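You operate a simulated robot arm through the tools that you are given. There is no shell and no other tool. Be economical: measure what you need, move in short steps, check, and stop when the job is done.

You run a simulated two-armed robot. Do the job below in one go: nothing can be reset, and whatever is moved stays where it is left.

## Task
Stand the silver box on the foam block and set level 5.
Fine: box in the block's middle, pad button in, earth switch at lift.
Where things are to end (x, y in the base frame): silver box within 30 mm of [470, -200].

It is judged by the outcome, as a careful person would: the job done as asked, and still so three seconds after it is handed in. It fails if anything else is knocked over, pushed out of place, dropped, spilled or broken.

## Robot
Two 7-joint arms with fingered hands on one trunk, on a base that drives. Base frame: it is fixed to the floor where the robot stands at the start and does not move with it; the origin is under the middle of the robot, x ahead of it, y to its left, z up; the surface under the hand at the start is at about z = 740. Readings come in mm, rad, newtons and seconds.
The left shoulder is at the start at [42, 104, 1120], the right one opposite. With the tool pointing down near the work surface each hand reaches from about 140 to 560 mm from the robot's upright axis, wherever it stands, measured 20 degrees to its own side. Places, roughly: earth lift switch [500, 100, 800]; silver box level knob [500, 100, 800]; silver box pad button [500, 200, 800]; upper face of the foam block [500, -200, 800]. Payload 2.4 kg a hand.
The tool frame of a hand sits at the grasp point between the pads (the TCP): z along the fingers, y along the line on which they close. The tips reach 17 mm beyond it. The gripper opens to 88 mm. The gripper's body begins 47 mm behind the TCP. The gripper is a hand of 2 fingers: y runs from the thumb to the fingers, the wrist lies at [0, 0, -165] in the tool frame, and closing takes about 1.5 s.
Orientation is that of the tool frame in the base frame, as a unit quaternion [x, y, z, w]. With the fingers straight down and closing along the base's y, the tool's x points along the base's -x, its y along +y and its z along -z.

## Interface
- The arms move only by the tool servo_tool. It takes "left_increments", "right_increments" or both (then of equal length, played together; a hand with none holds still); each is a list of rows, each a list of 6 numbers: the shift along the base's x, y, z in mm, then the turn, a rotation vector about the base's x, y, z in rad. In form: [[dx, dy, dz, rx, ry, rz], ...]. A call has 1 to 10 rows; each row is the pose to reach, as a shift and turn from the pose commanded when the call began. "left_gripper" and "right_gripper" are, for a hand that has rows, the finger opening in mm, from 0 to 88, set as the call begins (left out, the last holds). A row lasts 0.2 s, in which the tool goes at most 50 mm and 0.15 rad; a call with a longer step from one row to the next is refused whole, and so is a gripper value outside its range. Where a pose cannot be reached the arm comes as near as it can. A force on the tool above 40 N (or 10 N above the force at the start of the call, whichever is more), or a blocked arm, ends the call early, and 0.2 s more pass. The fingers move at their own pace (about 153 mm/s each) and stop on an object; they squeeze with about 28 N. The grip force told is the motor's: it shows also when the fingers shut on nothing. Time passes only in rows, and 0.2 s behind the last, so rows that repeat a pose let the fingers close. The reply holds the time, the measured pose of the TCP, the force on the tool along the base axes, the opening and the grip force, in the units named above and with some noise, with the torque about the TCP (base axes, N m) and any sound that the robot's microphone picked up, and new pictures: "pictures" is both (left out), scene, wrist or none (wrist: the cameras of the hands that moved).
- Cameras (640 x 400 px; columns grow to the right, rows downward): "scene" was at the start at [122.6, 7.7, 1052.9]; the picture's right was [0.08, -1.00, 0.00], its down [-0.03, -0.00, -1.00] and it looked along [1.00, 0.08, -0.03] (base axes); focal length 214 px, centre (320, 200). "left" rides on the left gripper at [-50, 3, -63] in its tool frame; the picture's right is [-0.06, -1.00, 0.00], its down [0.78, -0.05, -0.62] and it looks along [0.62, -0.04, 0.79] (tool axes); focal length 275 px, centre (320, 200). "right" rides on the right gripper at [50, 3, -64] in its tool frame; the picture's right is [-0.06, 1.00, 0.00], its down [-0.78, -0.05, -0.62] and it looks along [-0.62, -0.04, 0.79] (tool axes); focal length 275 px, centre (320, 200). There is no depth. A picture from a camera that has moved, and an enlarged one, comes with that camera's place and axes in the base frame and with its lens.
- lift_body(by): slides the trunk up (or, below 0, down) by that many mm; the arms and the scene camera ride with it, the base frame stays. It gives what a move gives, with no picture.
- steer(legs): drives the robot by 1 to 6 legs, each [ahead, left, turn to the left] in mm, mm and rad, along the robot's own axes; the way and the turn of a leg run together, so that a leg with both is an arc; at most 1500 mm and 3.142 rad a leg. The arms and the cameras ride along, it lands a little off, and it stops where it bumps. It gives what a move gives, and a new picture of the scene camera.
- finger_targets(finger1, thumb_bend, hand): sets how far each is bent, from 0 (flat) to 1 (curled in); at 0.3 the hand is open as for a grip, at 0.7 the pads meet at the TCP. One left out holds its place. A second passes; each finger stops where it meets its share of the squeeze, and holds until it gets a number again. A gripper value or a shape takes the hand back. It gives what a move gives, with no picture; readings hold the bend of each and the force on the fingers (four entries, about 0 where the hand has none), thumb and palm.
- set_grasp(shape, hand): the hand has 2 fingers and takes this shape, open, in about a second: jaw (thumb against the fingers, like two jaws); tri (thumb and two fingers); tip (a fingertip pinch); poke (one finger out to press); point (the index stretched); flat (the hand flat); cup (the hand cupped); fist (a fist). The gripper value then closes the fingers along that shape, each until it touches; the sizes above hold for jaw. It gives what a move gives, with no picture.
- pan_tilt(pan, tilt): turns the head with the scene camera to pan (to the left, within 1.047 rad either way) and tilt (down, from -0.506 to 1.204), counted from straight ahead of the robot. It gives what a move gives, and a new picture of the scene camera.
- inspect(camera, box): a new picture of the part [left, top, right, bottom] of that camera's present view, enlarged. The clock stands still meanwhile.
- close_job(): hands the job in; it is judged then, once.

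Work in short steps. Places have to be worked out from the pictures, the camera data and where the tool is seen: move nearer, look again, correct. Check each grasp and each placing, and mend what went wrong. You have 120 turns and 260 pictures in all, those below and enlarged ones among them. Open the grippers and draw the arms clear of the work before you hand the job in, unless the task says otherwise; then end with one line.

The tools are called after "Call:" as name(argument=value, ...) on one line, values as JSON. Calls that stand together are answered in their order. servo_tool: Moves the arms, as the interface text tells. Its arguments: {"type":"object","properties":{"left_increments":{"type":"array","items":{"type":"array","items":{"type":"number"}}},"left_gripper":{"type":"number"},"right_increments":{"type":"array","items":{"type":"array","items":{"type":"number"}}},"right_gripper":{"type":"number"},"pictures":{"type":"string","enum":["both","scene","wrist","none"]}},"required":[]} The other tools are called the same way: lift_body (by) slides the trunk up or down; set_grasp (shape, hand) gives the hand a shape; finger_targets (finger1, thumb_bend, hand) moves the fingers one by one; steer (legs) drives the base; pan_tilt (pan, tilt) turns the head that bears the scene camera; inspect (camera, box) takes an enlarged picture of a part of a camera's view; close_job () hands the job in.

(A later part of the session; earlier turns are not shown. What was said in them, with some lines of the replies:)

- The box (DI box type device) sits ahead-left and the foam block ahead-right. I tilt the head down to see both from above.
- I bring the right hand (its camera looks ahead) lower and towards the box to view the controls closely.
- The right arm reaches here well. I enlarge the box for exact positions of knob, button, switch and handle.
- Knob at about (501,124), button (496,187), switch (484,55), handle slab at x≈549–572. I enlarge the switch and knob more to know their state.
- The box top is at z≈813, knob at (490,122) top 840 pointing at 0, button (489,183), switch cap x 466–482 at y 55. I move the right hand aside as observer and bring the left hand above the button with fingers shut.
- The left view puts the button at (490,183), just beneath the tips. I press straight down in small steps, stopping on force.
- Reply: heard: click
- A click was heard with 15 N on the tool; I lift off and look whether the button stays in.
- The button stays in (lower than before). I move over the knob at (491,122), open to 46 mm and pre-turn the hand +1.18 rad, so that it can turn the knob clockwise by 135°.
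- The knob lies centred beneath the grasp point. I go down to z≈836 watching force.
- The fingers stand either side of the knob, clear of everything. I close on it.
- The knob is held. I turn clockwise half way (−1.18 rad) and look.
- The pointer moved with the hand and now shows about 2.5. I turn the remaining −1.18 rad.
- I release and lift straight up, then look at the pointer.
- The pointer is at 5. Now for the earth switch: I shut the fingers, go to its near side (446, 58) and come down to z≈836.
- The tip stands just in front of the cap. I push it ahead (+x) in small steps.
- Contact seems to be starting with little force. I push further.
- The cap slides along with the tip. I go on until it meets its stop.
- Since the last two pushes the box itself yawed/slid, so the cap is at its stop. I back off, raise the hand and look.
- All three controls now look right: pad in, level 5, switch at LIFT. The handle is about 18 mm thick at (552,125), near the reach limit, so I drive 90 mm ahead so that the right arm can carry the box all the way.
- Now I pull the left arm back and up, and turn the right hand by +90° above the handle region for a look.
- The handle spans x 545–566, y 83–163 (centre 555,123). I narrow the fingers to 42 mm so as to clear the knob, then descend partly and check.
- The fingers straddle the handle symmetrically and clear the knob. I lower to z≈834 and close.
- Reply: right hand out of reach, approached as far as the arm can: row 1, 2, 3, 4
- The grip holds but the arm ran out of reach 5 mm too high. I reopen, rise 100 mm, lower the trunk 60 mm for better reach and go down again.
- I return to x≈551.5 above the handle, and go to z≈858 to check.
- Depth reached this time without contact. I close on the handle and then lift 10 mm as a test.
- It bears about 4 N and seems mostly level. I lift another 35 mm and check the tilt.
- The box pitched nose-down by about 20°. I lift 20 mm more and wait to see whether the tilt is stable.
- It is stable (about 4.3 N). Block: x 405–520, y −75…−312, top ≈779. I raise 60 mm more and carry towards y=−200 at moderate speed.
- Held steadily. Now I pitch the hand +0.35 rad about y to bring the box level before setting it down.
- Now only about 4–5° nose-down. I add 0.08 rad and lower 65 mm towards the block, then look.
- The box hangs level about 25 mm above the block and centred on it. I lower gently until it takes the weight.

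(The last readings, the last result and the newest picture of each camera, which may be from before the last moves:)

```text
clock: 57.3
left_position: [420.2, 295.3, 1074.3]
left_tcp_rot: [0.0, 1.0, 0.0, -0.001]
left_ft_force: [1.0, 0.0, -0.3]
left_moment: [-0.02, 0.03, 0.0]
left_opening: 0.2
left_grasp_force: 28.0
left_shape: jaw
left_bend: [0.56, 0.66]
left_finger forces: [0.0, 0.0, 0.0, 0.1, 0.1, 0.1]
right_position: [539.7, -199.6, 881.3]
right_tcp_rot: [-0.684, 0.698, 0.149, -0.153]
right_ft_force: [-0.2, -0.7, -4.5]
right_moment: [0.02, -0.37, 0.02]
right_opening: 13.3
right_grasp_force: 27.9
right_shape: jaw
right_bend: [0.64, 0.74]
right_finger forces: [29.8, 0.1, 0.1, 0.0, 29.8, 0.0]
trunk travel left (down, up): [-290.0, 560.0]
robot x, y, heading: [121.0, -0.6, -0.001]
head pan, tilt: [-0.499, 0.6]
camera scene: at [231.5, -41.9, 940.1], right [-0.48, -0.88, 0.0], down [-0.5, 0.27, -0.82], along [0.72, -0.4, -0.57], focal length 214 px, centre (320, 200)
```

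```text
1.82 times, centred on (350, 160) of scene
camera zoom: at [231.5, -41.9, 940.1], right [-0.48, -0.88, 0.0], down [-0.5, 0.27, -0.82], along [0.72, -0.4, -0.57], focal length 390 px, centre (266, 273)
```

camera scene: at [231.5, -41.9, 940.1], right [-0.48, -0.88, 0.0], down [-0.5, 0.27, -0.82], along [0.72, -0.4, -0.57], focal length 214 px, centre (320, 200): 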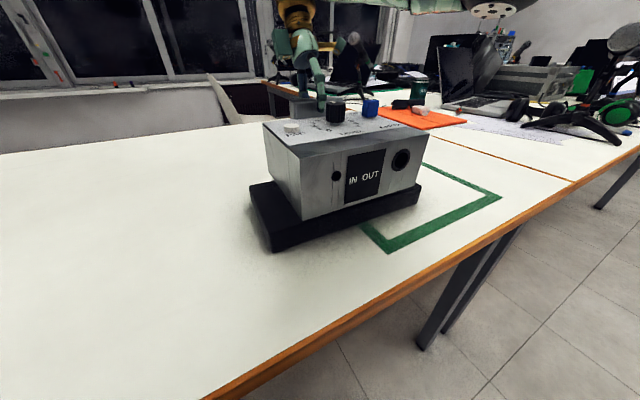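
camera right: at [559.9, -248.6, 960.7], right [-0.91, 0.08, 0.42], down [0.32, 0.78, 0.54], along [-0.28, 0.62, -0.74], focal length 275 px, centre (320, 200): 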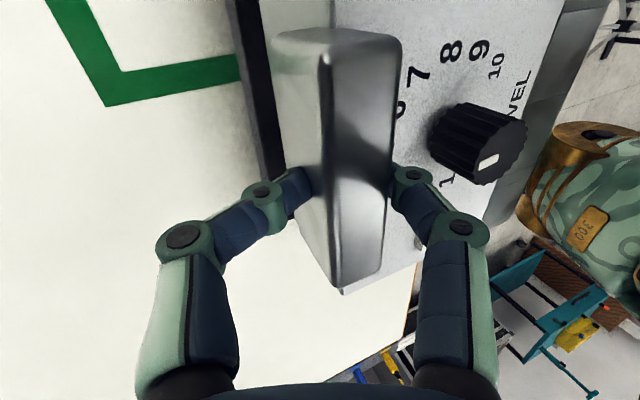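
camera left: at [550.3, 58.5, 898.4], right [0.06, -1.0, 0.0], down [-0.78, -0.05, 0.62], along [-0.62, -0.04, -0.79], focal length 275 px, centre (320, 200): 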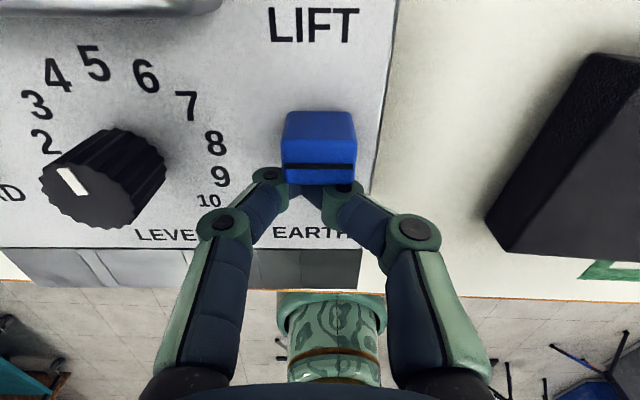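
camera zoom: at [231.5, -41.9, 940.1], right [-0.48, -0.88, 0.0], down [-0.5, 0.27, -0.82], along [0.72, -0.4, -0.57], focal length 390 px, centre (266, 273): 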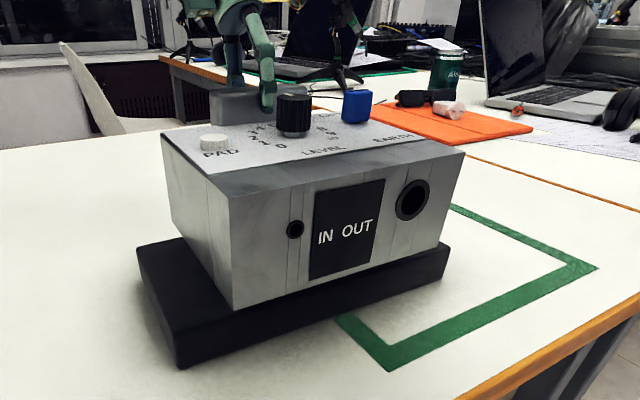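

Call:
servo_tool(right_increments=[[0, 0, -2, 0, 0, 0], [0, 0, -4, 0, 0, 0], [0, 0, -6, 0, 0, 0]], pictures="none")

Call:
inspect(camera="scene", box=[220, 50, 480, 270])

```text
clock: 58.1
left_position: [421.6, 296.5, 1074.9]
left_tcp_rot: [-0.001, 1.0, 0.0, 0.0]
left_ft_force: [0.0, 0.5, 0.0]
left_moment: [-0.02, -0.01, 0.01]
left_opening: 0.0
left_grasp_force: 28.2
left_shape: jaw
left_bend: [0.56, 0.66]
left_finger forces: [0.1, 0.0, 0.0, 0.0, 0.1, 0.0]
right_position: [538.7, -200.1, 873.5]
right_tcp_rot: [-0.683, 0.698, 0.15, -0.152]
right_ft_force: [0.1, 0.1, -4.7]
right_moment: [-0.04, -0.33, 0.0]
right_opening: 13.3
right_grasp_force: 27.9
right_shape: jaw
right_bend: [0.64, 0.74]
right_finger forces: [29.8, 0.0, 0.0, 0.0, 29.6, 0.0]
trunk travel left (down, up): [-290.0, 560.0]
robot x, y, heading: [117.8, 0.2, 0.0]
head pan, tilt: [-0.499, 0.6]
```

```text
1.82 times, centred on (350, 160) of scene
camera zoom: at [231.5, -41.8, 940.1], right [-0.48, -0.88, 0.0], down [-0.5, 0.27, -0.82], along [0.72, -0.4, -0.57], focal length 390 px, centre (266, 273)
```

zoom: 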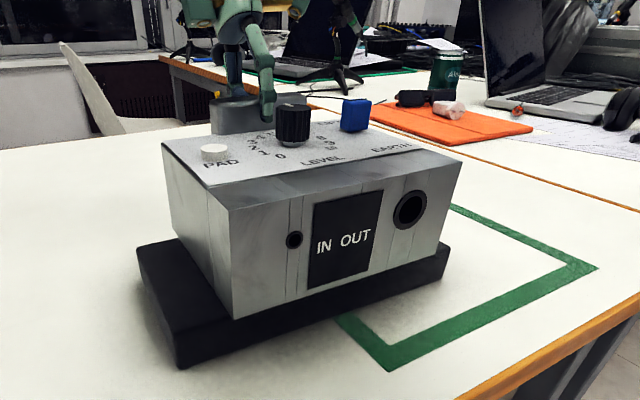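

Call:
servo_tool(right_increments=[[0, 0, -2, 0, 0, 0], [0, 0, -4, 0, 0, 0], [0, 0, -6, 0, 0, 0]], pictures="none")

Call:
inspect(camera="scene", box=[220, 50, 480, 270])

```text
clock: 58.9
left_position: [420.6, 296.1, 1074.7]
left_tcp_rot: [-0.001, 1.0, 0.0, 0.0]
left_ft_force: [-0.2, -0.4, -0.9]
left_moment: [-0.02, 0.01, -0.03]
left_opening: 0.0
left_grasp_force: 28.0
left_shape: jaw
left_bend: [0.56, 0.66]
left_finger forces: [0.0, 0.0, 0.1, 0.0, 0.1, 0.1]
right_position: [538.4, -198.8, 868.8]
right_tcp_rot: [-0.683, 0.699, 0.149, -0.152]
right_ft_force: [0.6, -1.2, -4.5]
right_moment: [-0.04, -0.33, 0.02]
right_opening: 13.3
right_grasp_force: 28.0
right_shape: jaw
right_bend: [0.64, 0.74]
right_finger forces: [29.9, 0.1, 0.1, 0.0, 29.8, 0.0]
trunk travel left (down, up): [-290.0, 560.0]
robot x, y, heading: [119.2, -1.4, -0.002]
head pan, tilt: [-0.499, 0.6]
```

```text
1.82 times, centred on (350, 160) of scene
camera zoom: at [231.5, -41.8, 940.1], right [-0.48, -0.88, 0.0], down [-0.5, 0.27, -0.82], along [0.72, -0.4, -0.57], focal length 390 px, centre (266, 273)
```

zoom: 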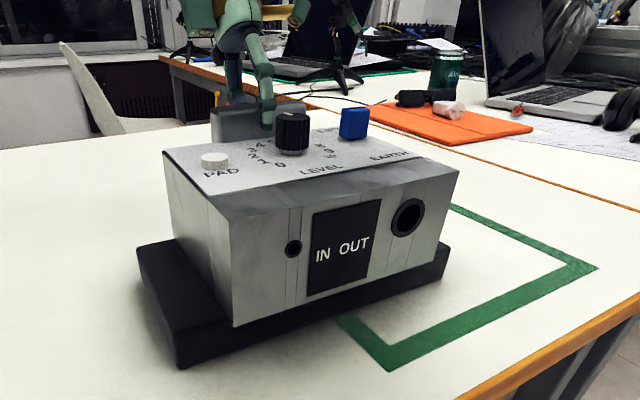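

Call:
servo_tool(right_increments=[[0, 0, -2, 0, 0, 0], [0, 0, -4, 0, 0, 0], [0, 0, -6, 0, 0, 0]], pictures="none")

Call:
inspect(camera="scene", box=[220, 50, 480, 270])

```text
clock: 59.7
left_position: [421.2, 295.8, 1074.7]
left_tcp_rot: [0.0, 1.0, 0.0, 0.0]
left_ft_force: [-0.3, 0.0, -0.5]
left_moment: [0.02, 0.04, -0.01]
left_opening: 0.1
left_grasp_force: 28.5
left_shape: jaw
left_bend: [0.56, 0.66]
left_finger forces: [0.1, 0.0, 0.0, 0.0, 0.0, 0.0]
right_position: [538.5, -199.1, 863.8]
right_tcp_rot: [-0.683, 0.698, 0.149, -0.151]
right_ft_force: [3.4, -0.6, 3.9]
right_moment: [-0.01, -0.27, 0.0]
right_opening: 14.2
right_grasp_force: 27.9
right_shape: jaw
right_bend: [0.64, 0.74]
right_finger forces: [29.5, 0.0, 0.1, 0.0, 32.0, 0.0]
trunk travel left (down, up): [-290.0, 560.0]
robot x, y, heading: [122.7, -1.0, -0.001]
head pan, tilt: [-0.499, 0.6]
```

```text
1.82 times, centred on (350, 160) of scene
camera zoom: at [231.3, -41.7, 940.3], right [-0.48, -0.88, 0.0], down [-0.5, 0.27, -0.82], along [0.72, -0.4, -0.57], focal length 390 px, centre (266, 273)
```

zoom: 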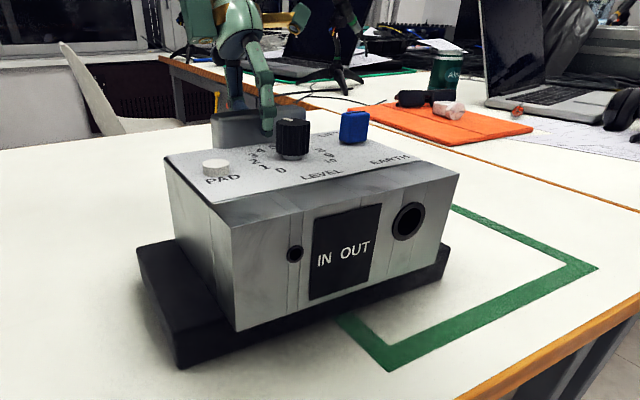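

The weight is now borne (force flipped to +4 N), and the box sits centred. I ease off 2 mm, then open the fingers slightly to 32 mm.

Call:
servo_tool(right_increments=[[0, 0, 1, 0, 0, 0], [0, 0, 2, 0, 0, 0]], pictures="none")

Call:
servo_tool(right_increments=[[0, 0, 0, 0, 0, 0], [0, 0, 0, 0, 0, 0], [0, 0, 0, 0, 0, 0]], right_gripper=32, pictures="both")

Call:
inspect(camera="scene", box=[220, 50, 480, 270])

```text
clock: 60.3
left_position: [422.1, 295.5, 1075.5]
left_tcp_rot: [0.0, 1.0, 0.0, 0.0]
left_ft_force: [0.3, -0.3, -0.5]
left_moment: [-0.04, 0.0, -0.03]
left_opening: 0.0
left_grasp_force: 28.1
left_shape: jaw
left_bend: [0.56, 0.66]
left_finger forces: [0.0, 0.0, 0.0, 0.1, 0.0, 0.0]
right_position: [539.9, -199.3, 863.9]
right_tcp_rot: [-0.683, 0.698, 0.149, -0.153]
right_ft_force: [-0.5, -0.1, -4.5]
right_moment: [-0.05, -0.24, -0.01]
right_opening: 13.7
right_grasp_force: 27.8
right_shape: jaw
right_bend: [0.64, 0.74]
right_finger forces: [28.9, 0.1, 0.0, 0.1, 28.5, 0.0]
trunk travel left (down, up): [-290.0, 560.0]
robot x, y, heading: [118.7, -0.2, 0.001]
head pan, tilt: [-0.499, 0.6]
```

```text
clock: 61.1
left_position: [420.5, 296.6, 1075.5]
left_tcp_rot: [0.0, 1.0, 0.0, 0.0]
left_ft_force: [0.6, -0.8, 0.7]
left_moment: [0.01, -0.01, 0.02]
left_opening: 0.0
left_grasp_force: 27.6
left_shape: jaw
left_bend: [0.56, 0.66]
left_finger forces: [0.0, 0.0, 0.0, 0.0, 0.0, 0.0]
right_position: [539.2, -199.5, 864.7]
right_tcp_rot: [-0.684, 0.698, 0.149, -0.153]
right_ft_force: [-0.4, 0.0, -0.9]
right_moment: [0.0, 0.01, 0.0]
right_opening: 31.7
right_grasp_force: 0.1
right_shape: jaw
right_bend: [0.73, 0.7]
right_finger forces: [0.0, 0.1, 0.0, 0.0, 0.0, 0.0]
trunk travel left (down, up): [-290.0, 560.0]
robot x, y, heading: [120.1, 1.9, -0.004]
head pan, tilt: [-0.499, 0.6]
camera scene: at [231.3, -41.7, 940.2], right [-0.48, -0.88, 0.0], down [-0.5, 0.27, -0.82], along [0.72, -0.4, -0.57], focal length 214 px, centre (320, 200)
camera right: at [561.9, -248.4, 924.8], right [-0.91, 0.08, 0.41], down [0.32, 0.78, 0.54], along [-0.28, 0.62, -0.74], focal length 275 px, centre (320, 200)
```

scene: 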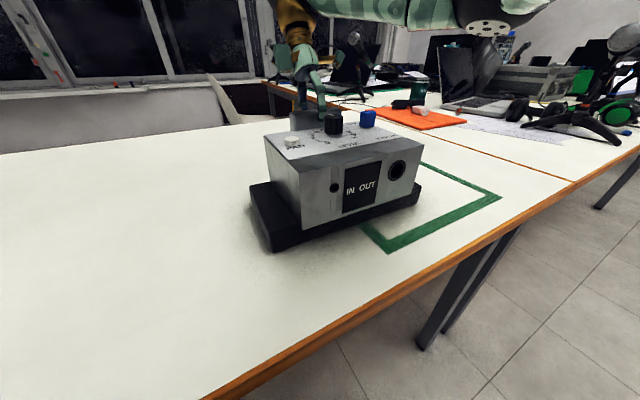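
right: 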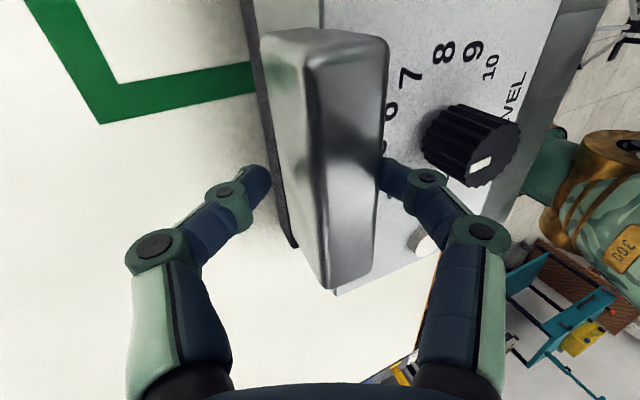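

```text
1.82 times, centred on (350, 160) of scene
camera zoom: at [231.3, -41.7, 940.2], right [-0.48, -0.88, 0.0], down [-0.5, 0.27, -0.82], along [0.72, -0.4, -0.57], focal length 390 px, centre (266, 273)
```

zoom: 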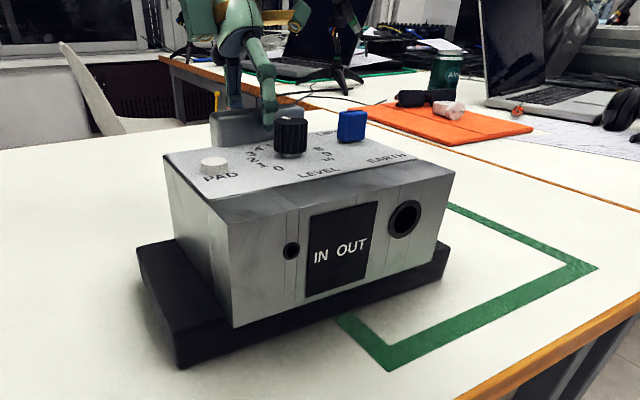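

Released and stable. I withdraw along the hand's own axis, then straighten the hand.

Call:
servo_tool(right_increments=[[4, 0, 9, 0, 0, 0], [8, 0, 18, 0, 0, 0], [13, 0, 28, 0, 0, 0], [20, 0, 44, 0, 0, 0], [25, 0, 70, 0, 0, 0], [25, 0, 110, 0, -0.1, 0], [15, 0, 140, 0, -0.22, 0], [0, -10, 160, 0, -0.35, 0], [-15, -20, 180, 0, -0.43, 0]], pictures="none")

Call:
inspect(camera="scene", box=[220, 50, 480, 270])

```text
clock: 63.1
left_position: [420.7, 295.4, 1074.7]
left_tcp_rot: [0.0, 1.0, 0.0, 0.0]
left_ft_force: [1.0, 0.2, 0.1]
left_moment: [0.02, -0.01, 0.01]
left_opening: 0.0
left_grasp_force: 28.1
left_shape: jaw
left_bend: [0.56, 0.66]
left_finger forces: [0.0, 0.1, 0.1, 0.0, 0.0, 0.0]
right_position: [523.0, -218.4, 1044.8]
right_tcp_rot: [-0.699, 0.715, -0.001, 0.001]
right_ft_force: [0.3, -0.2, -0.4]
right_moment: [0.01, -0.03, 0.0]
right_opening: 32.0
right_grasp_force: 0.1
right_shape: jaw
right_bend: [0.73, 0.7]
right_finger forces: [0.1, 0.0, 0.0, 0.1, 0.0, 0.0]
trunk travel left (down, up): [-290.0, 560.0]
robot x, y, heading: [118.1, -0.3, 0.004]
head pan, tilt: [-0.499, 0.6]
```

```text
1.82 times, centred on (350, 160) of scene
camera zoom: at [231.2, -41.8, 940.2], right [-0.48, -0.88, 0.0], down [-0.5, 0.27, -0.82], along [0.72, -0.4, -0.57], focal length 390 px, centre (266, 273)
```

zoom: 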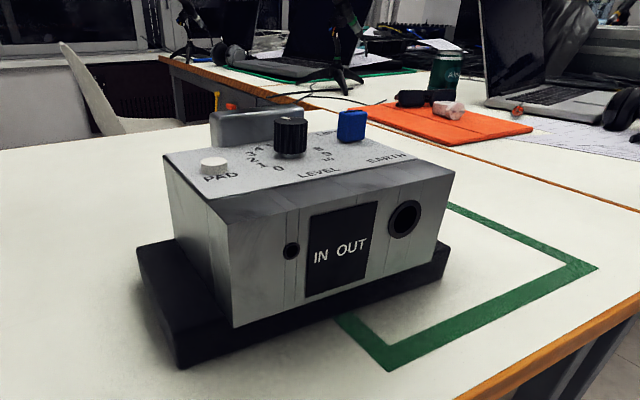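

The box stands on the block. I bring the right hand back to a forward-looking pose nearer the robot to verify position and controls from above.

Call:
servo_tool(right_increments=[[-10, 0, 0, 0, 0, -0.14], [-20, 0, 5, 0, 0, -0.28], [-35, 0, 10, 0, 0, -0.42], [-50, 0, 15, 0, 0, -0.56], [-65, 0, 20, 0, 0, -0.7], [-80, 0, 20, 0, 0, -0.84], [-95, 0, 20, 0, 0, -0.98], [-110, 0, 20, 0, 0, -1.12], [-125, 0, 20, 0, 0, -1.26], [-140, 0, 20, 0, 0, -1.4]], right_gripper=88, pictures="none")

Call:
servo_tool(right_increments=[[-15, 0, 0, 0, 0, -0.147], [-40, 0, 0, 0, 0, -0.147], [-50, 0, 0, 0, 0, -0.147], [-50, 0, 0, 0, 0, -0.147]], pictures="wrist")

Call:
inspect(camera="right", box=[190, 60, 450, 260])

```text
clock: 65.3
left_position: [420.9, 296.4, 1073.9]
left_tcp_rot: [0.001, 1.0, 0.0, 0.0]
left_ft_force: [-0.5, 0.5, 0.1]
left_moment: [-0.01, 0.0, 0.0]
left_opening: 0.0
left_grasp_force: 28.0
left_shape: jaw
left_bend: [0.56, 0.66]
left_finger forces: [0.1, 0.0, 0.0, 0.1, 0.1, 0.0]
right_position: [383.4, -218.8, 1064.7]
right_tcp_rot: [-0.073, 0.997, 0.0, 0.0]
right_ft_force: [0.0, -0.4, -0.4]
right_moment: [0.0, -0.01, 0.01]
right_opening: 88.0
right_grasp_force: 0.1
right_shape: jaw
right_bend: [0.3, 0.3]
right_finger forces: [0.0, 0.0, 0.0, 0.0, 0.1, 0.1]
trunk travel left (down, up): [-290.0, 560.0]
robot x, y, heading: [118.7, -0.0, -0.002]
head pan, tilt: [-0.499, 0.6]
```

```text
clock: 66.3
left_position: [421.2, 294.9, 1075.2]
left_tcp_rot: [0.0, 1.0, 0.001, 0.0]
left_ft_force: [0.3, 0.0, 0.2]
left_moment: [-0.03, 0.02, 0.03]
left_opening: 0.0
left_grasp_force: 28.0
left_shape: jaw
left_bend: [0.56, 0.66]
left_finger forces: [0.1, 0.0, 0.0, 0.1, 0.0, 0.0]
right_position: [333.8, -217.6, 1064.4]
right_tcp_rot: [-0.001, 1.0, 0.0, 0.001]
right_ft_force: [-0.2, 0.8, 0.6]
right_moment: [-0.03, -0.02, 0.02]
right_opening: 87.8
right_grasp_force: 0.1
right_shape: jaw
right_bend: [0.3, 0.3]
right_finger forces: [0.0, 0.0, 0.1, 0.1, 0.1, 0.1]
trunk travel left (down, up): [-290.0, 560.0]
robot x, y, heading: [122.6, 2.3, 0.003]
head pan, tilt: [-0.499, 0.6]
camera right: at [284.3, -214.5, 1129.0], right [0.06, 1.0, 0.0], down [0.78, -0.05, 0.62], along [0.62, -0.04, -0.79], focal length 275 px, centre (320, 200)
```

right: 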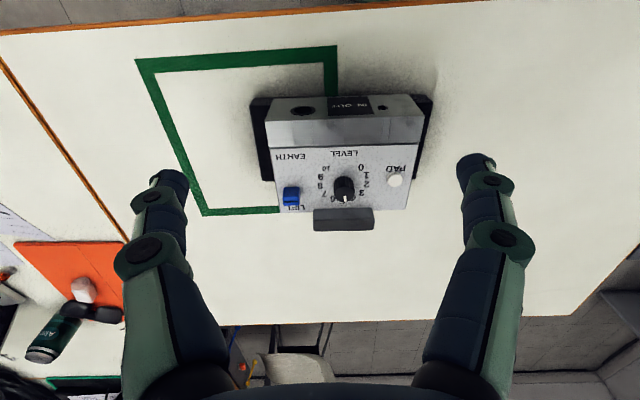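

```text
2.00 times, centred on (320, 160) of right
camera zoom: at [284.3, -214.5, 1129.0], right [0.06, 1.0, 0.0], down [0.78, -0.05, 0.62], along [0.62, -0.04, -0.79], focal length 551 px, centre (320, 280)
```

zoom: 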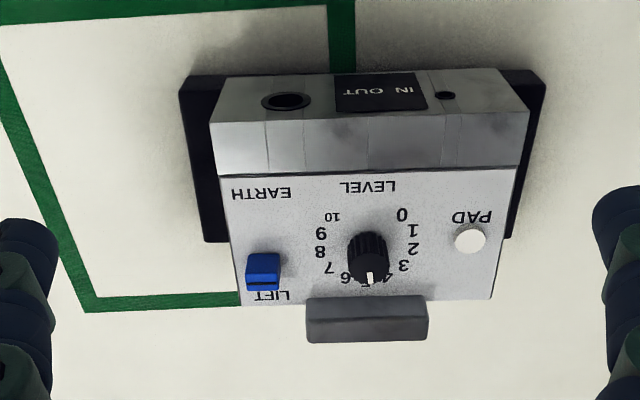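

Box centre ≈(460–467,−199), coinciding with the block's middle. One enlarged look at the controls.

Call:
inspect(camera="right", box=[270, 140, 420, 220])

Call:
inspect(camera="scene", box=[260, 90, 430, 190])

```text
4.27 times, centred on (345, 180) of right
camera zoom: at [284.3, -214.5, 1129.0], right [0.06, 1.0, 0.0], down [0.78, -0.05, 0.62], along [0.62, -0.04, -0.79], focal length 1174 px, centre (213, 285)
```

zoom: 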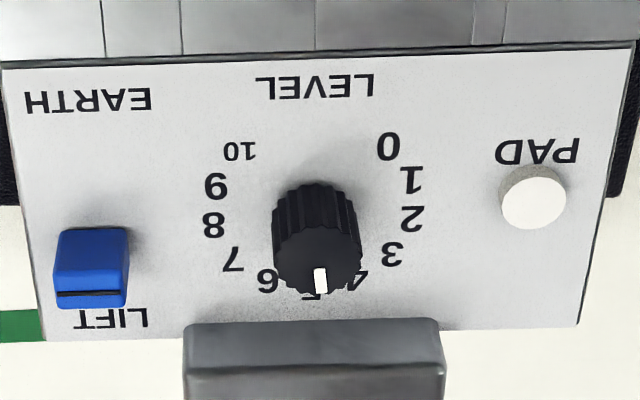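

```text
3.76 times, centred on (345, 140) of scene
camera zoom: at [231.2, -41.8, 940.1], right [-0.48, -0.88, 0.0], down [-0.5, 0.27, -0.82], along [0.72, -0.4, -0.57], focal length 807 px, centre (226, 426)
```

zoom: 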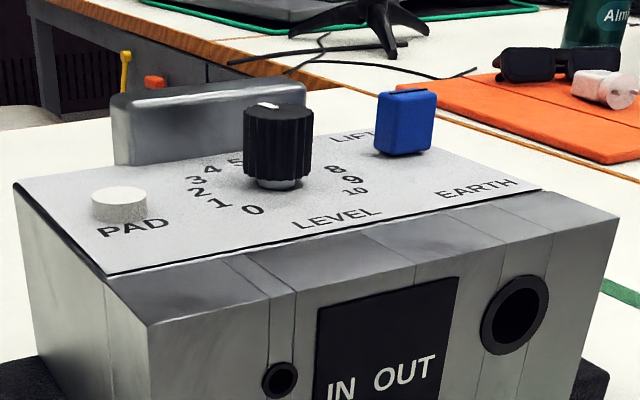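

The button's height is hard to judge; I enlarge it strongly in both cameras.

Call:
inspect(camera="scene", box=[275, 130, 315, 160])

Call:
inspect(camera="right", box=[375, 160, 415, 200])

```text
13.33 times, centred on (295, 145) of scene
camera zoom: at [231.2, -41.8, 940.1], right [-0.48, -0.88, 0.0], down [-0.5, 0.27, -0.82], along [0.72, -0.4, -0.57], focal length 2860 px, centre (653, 933)
```

zoom: 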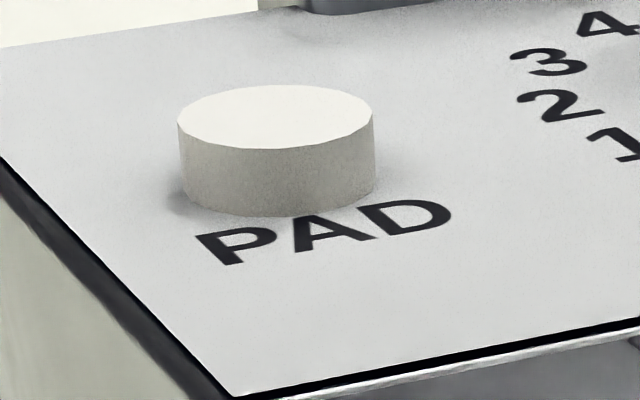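

```text
10.00 times, centred on (395, 180) of right
camera zoom: at [284.3, -214.5, 1129.0], right [0.06, 1.0, 0.0], down [0.78, -0.05, 0.62], along [0.62, -0.04, -0.79], focal length 2753 px, centre (-430, 400)
```

zoom: 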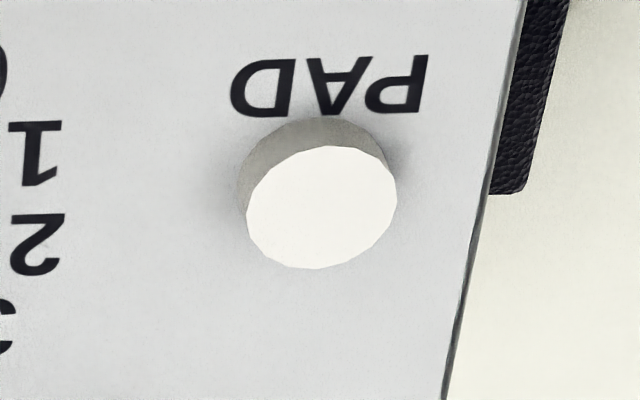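

The button height went from about 0.57 to 0.35 of its diameter, so it is in. I open both grippers, draw the arms up and back, and check the scene one last time.

Call:
servo_tool(left_increments=[[-10, 0, 20, 0, 0, 0], [-30, 0, 40, 0, 0, 0], [-50, 0, 60, 0, 0, 0], [-50, 0, 60, 0, 0, 0], [-50, 0, 60, 0, 0, 0]], right_increments=[[0, 0, 20, 0, 0, 0], [0, 0, 40, 0, 0, 0], [0, 0, 60, 0, 0, 0], [0, 0, 60, 0, 0, 0], [0, 0, 60, 0, 0, 0]], left_gripper=88, pictures="scene")

```text
clock: 67.5
left_position: [390.1, 274.9, 1122.2]
left_tcp_rot: [0.0, 1.0, 0.0, 0.0]
left_ft_force: [0.8, -0.8, -0.2]
left_moment: [0.02, 0.01, -0.02]
left_opening: 88.1
left_grasp_force: 0.1
left_shape: jaw
left_bend: [0.3, 0.3]
left_finger forces: [0.0, 0.0, 0.0, 0.0, 0.0, 0.0]
left hand out of reach, approached as far as the arm can: row 2, 3, 4, 5
right_position: [334.5, -219.0, 1124.4]
right_tcp_rot: [-0.001, 1.0, 0.0, 0.0]
right_ft_force: [0.0, -0.4, 1.0]
right_moment: [-0.01, -0.03, 0.02]
right_opening: 88.0
right_grasp_force: 0.1
right_shape: jaw
right_bend: [0.3, 0.3]
right_finger forces: [0.0, 0.0, 0.1, 0.0, 0.0, 0.0]
trunk travel left (down, up): [-290.0, 560.0]
robot x, y, heading: [118.7, -1.4, -0.001]
head pan, tilt: [-0.499, 0.6]
camera scene: at [231.3, -41.8, 940.1], right [-0.48, -0.88, 0.0], down [-0.5, 0.27, -0.82], along [0.72, -0.4, -0.57], focal length 214 px, centre (320, 200)
```

scene: 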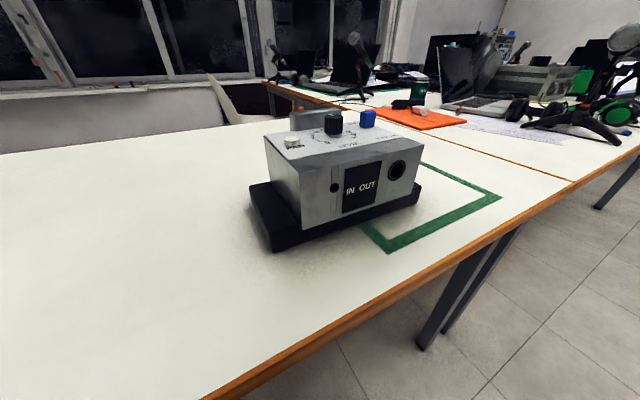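

Everything is at rest and the arms are clear, so I hand the job in.

Call:
close_job()

```text
The job is handed in.
```

The silver box stands on the middle of the foam block, at about [462, -199] by the cameras (roughly 10 mm from the target), with level at 5, the pad button in and the earth switch at lift; both grippers are open and clear.
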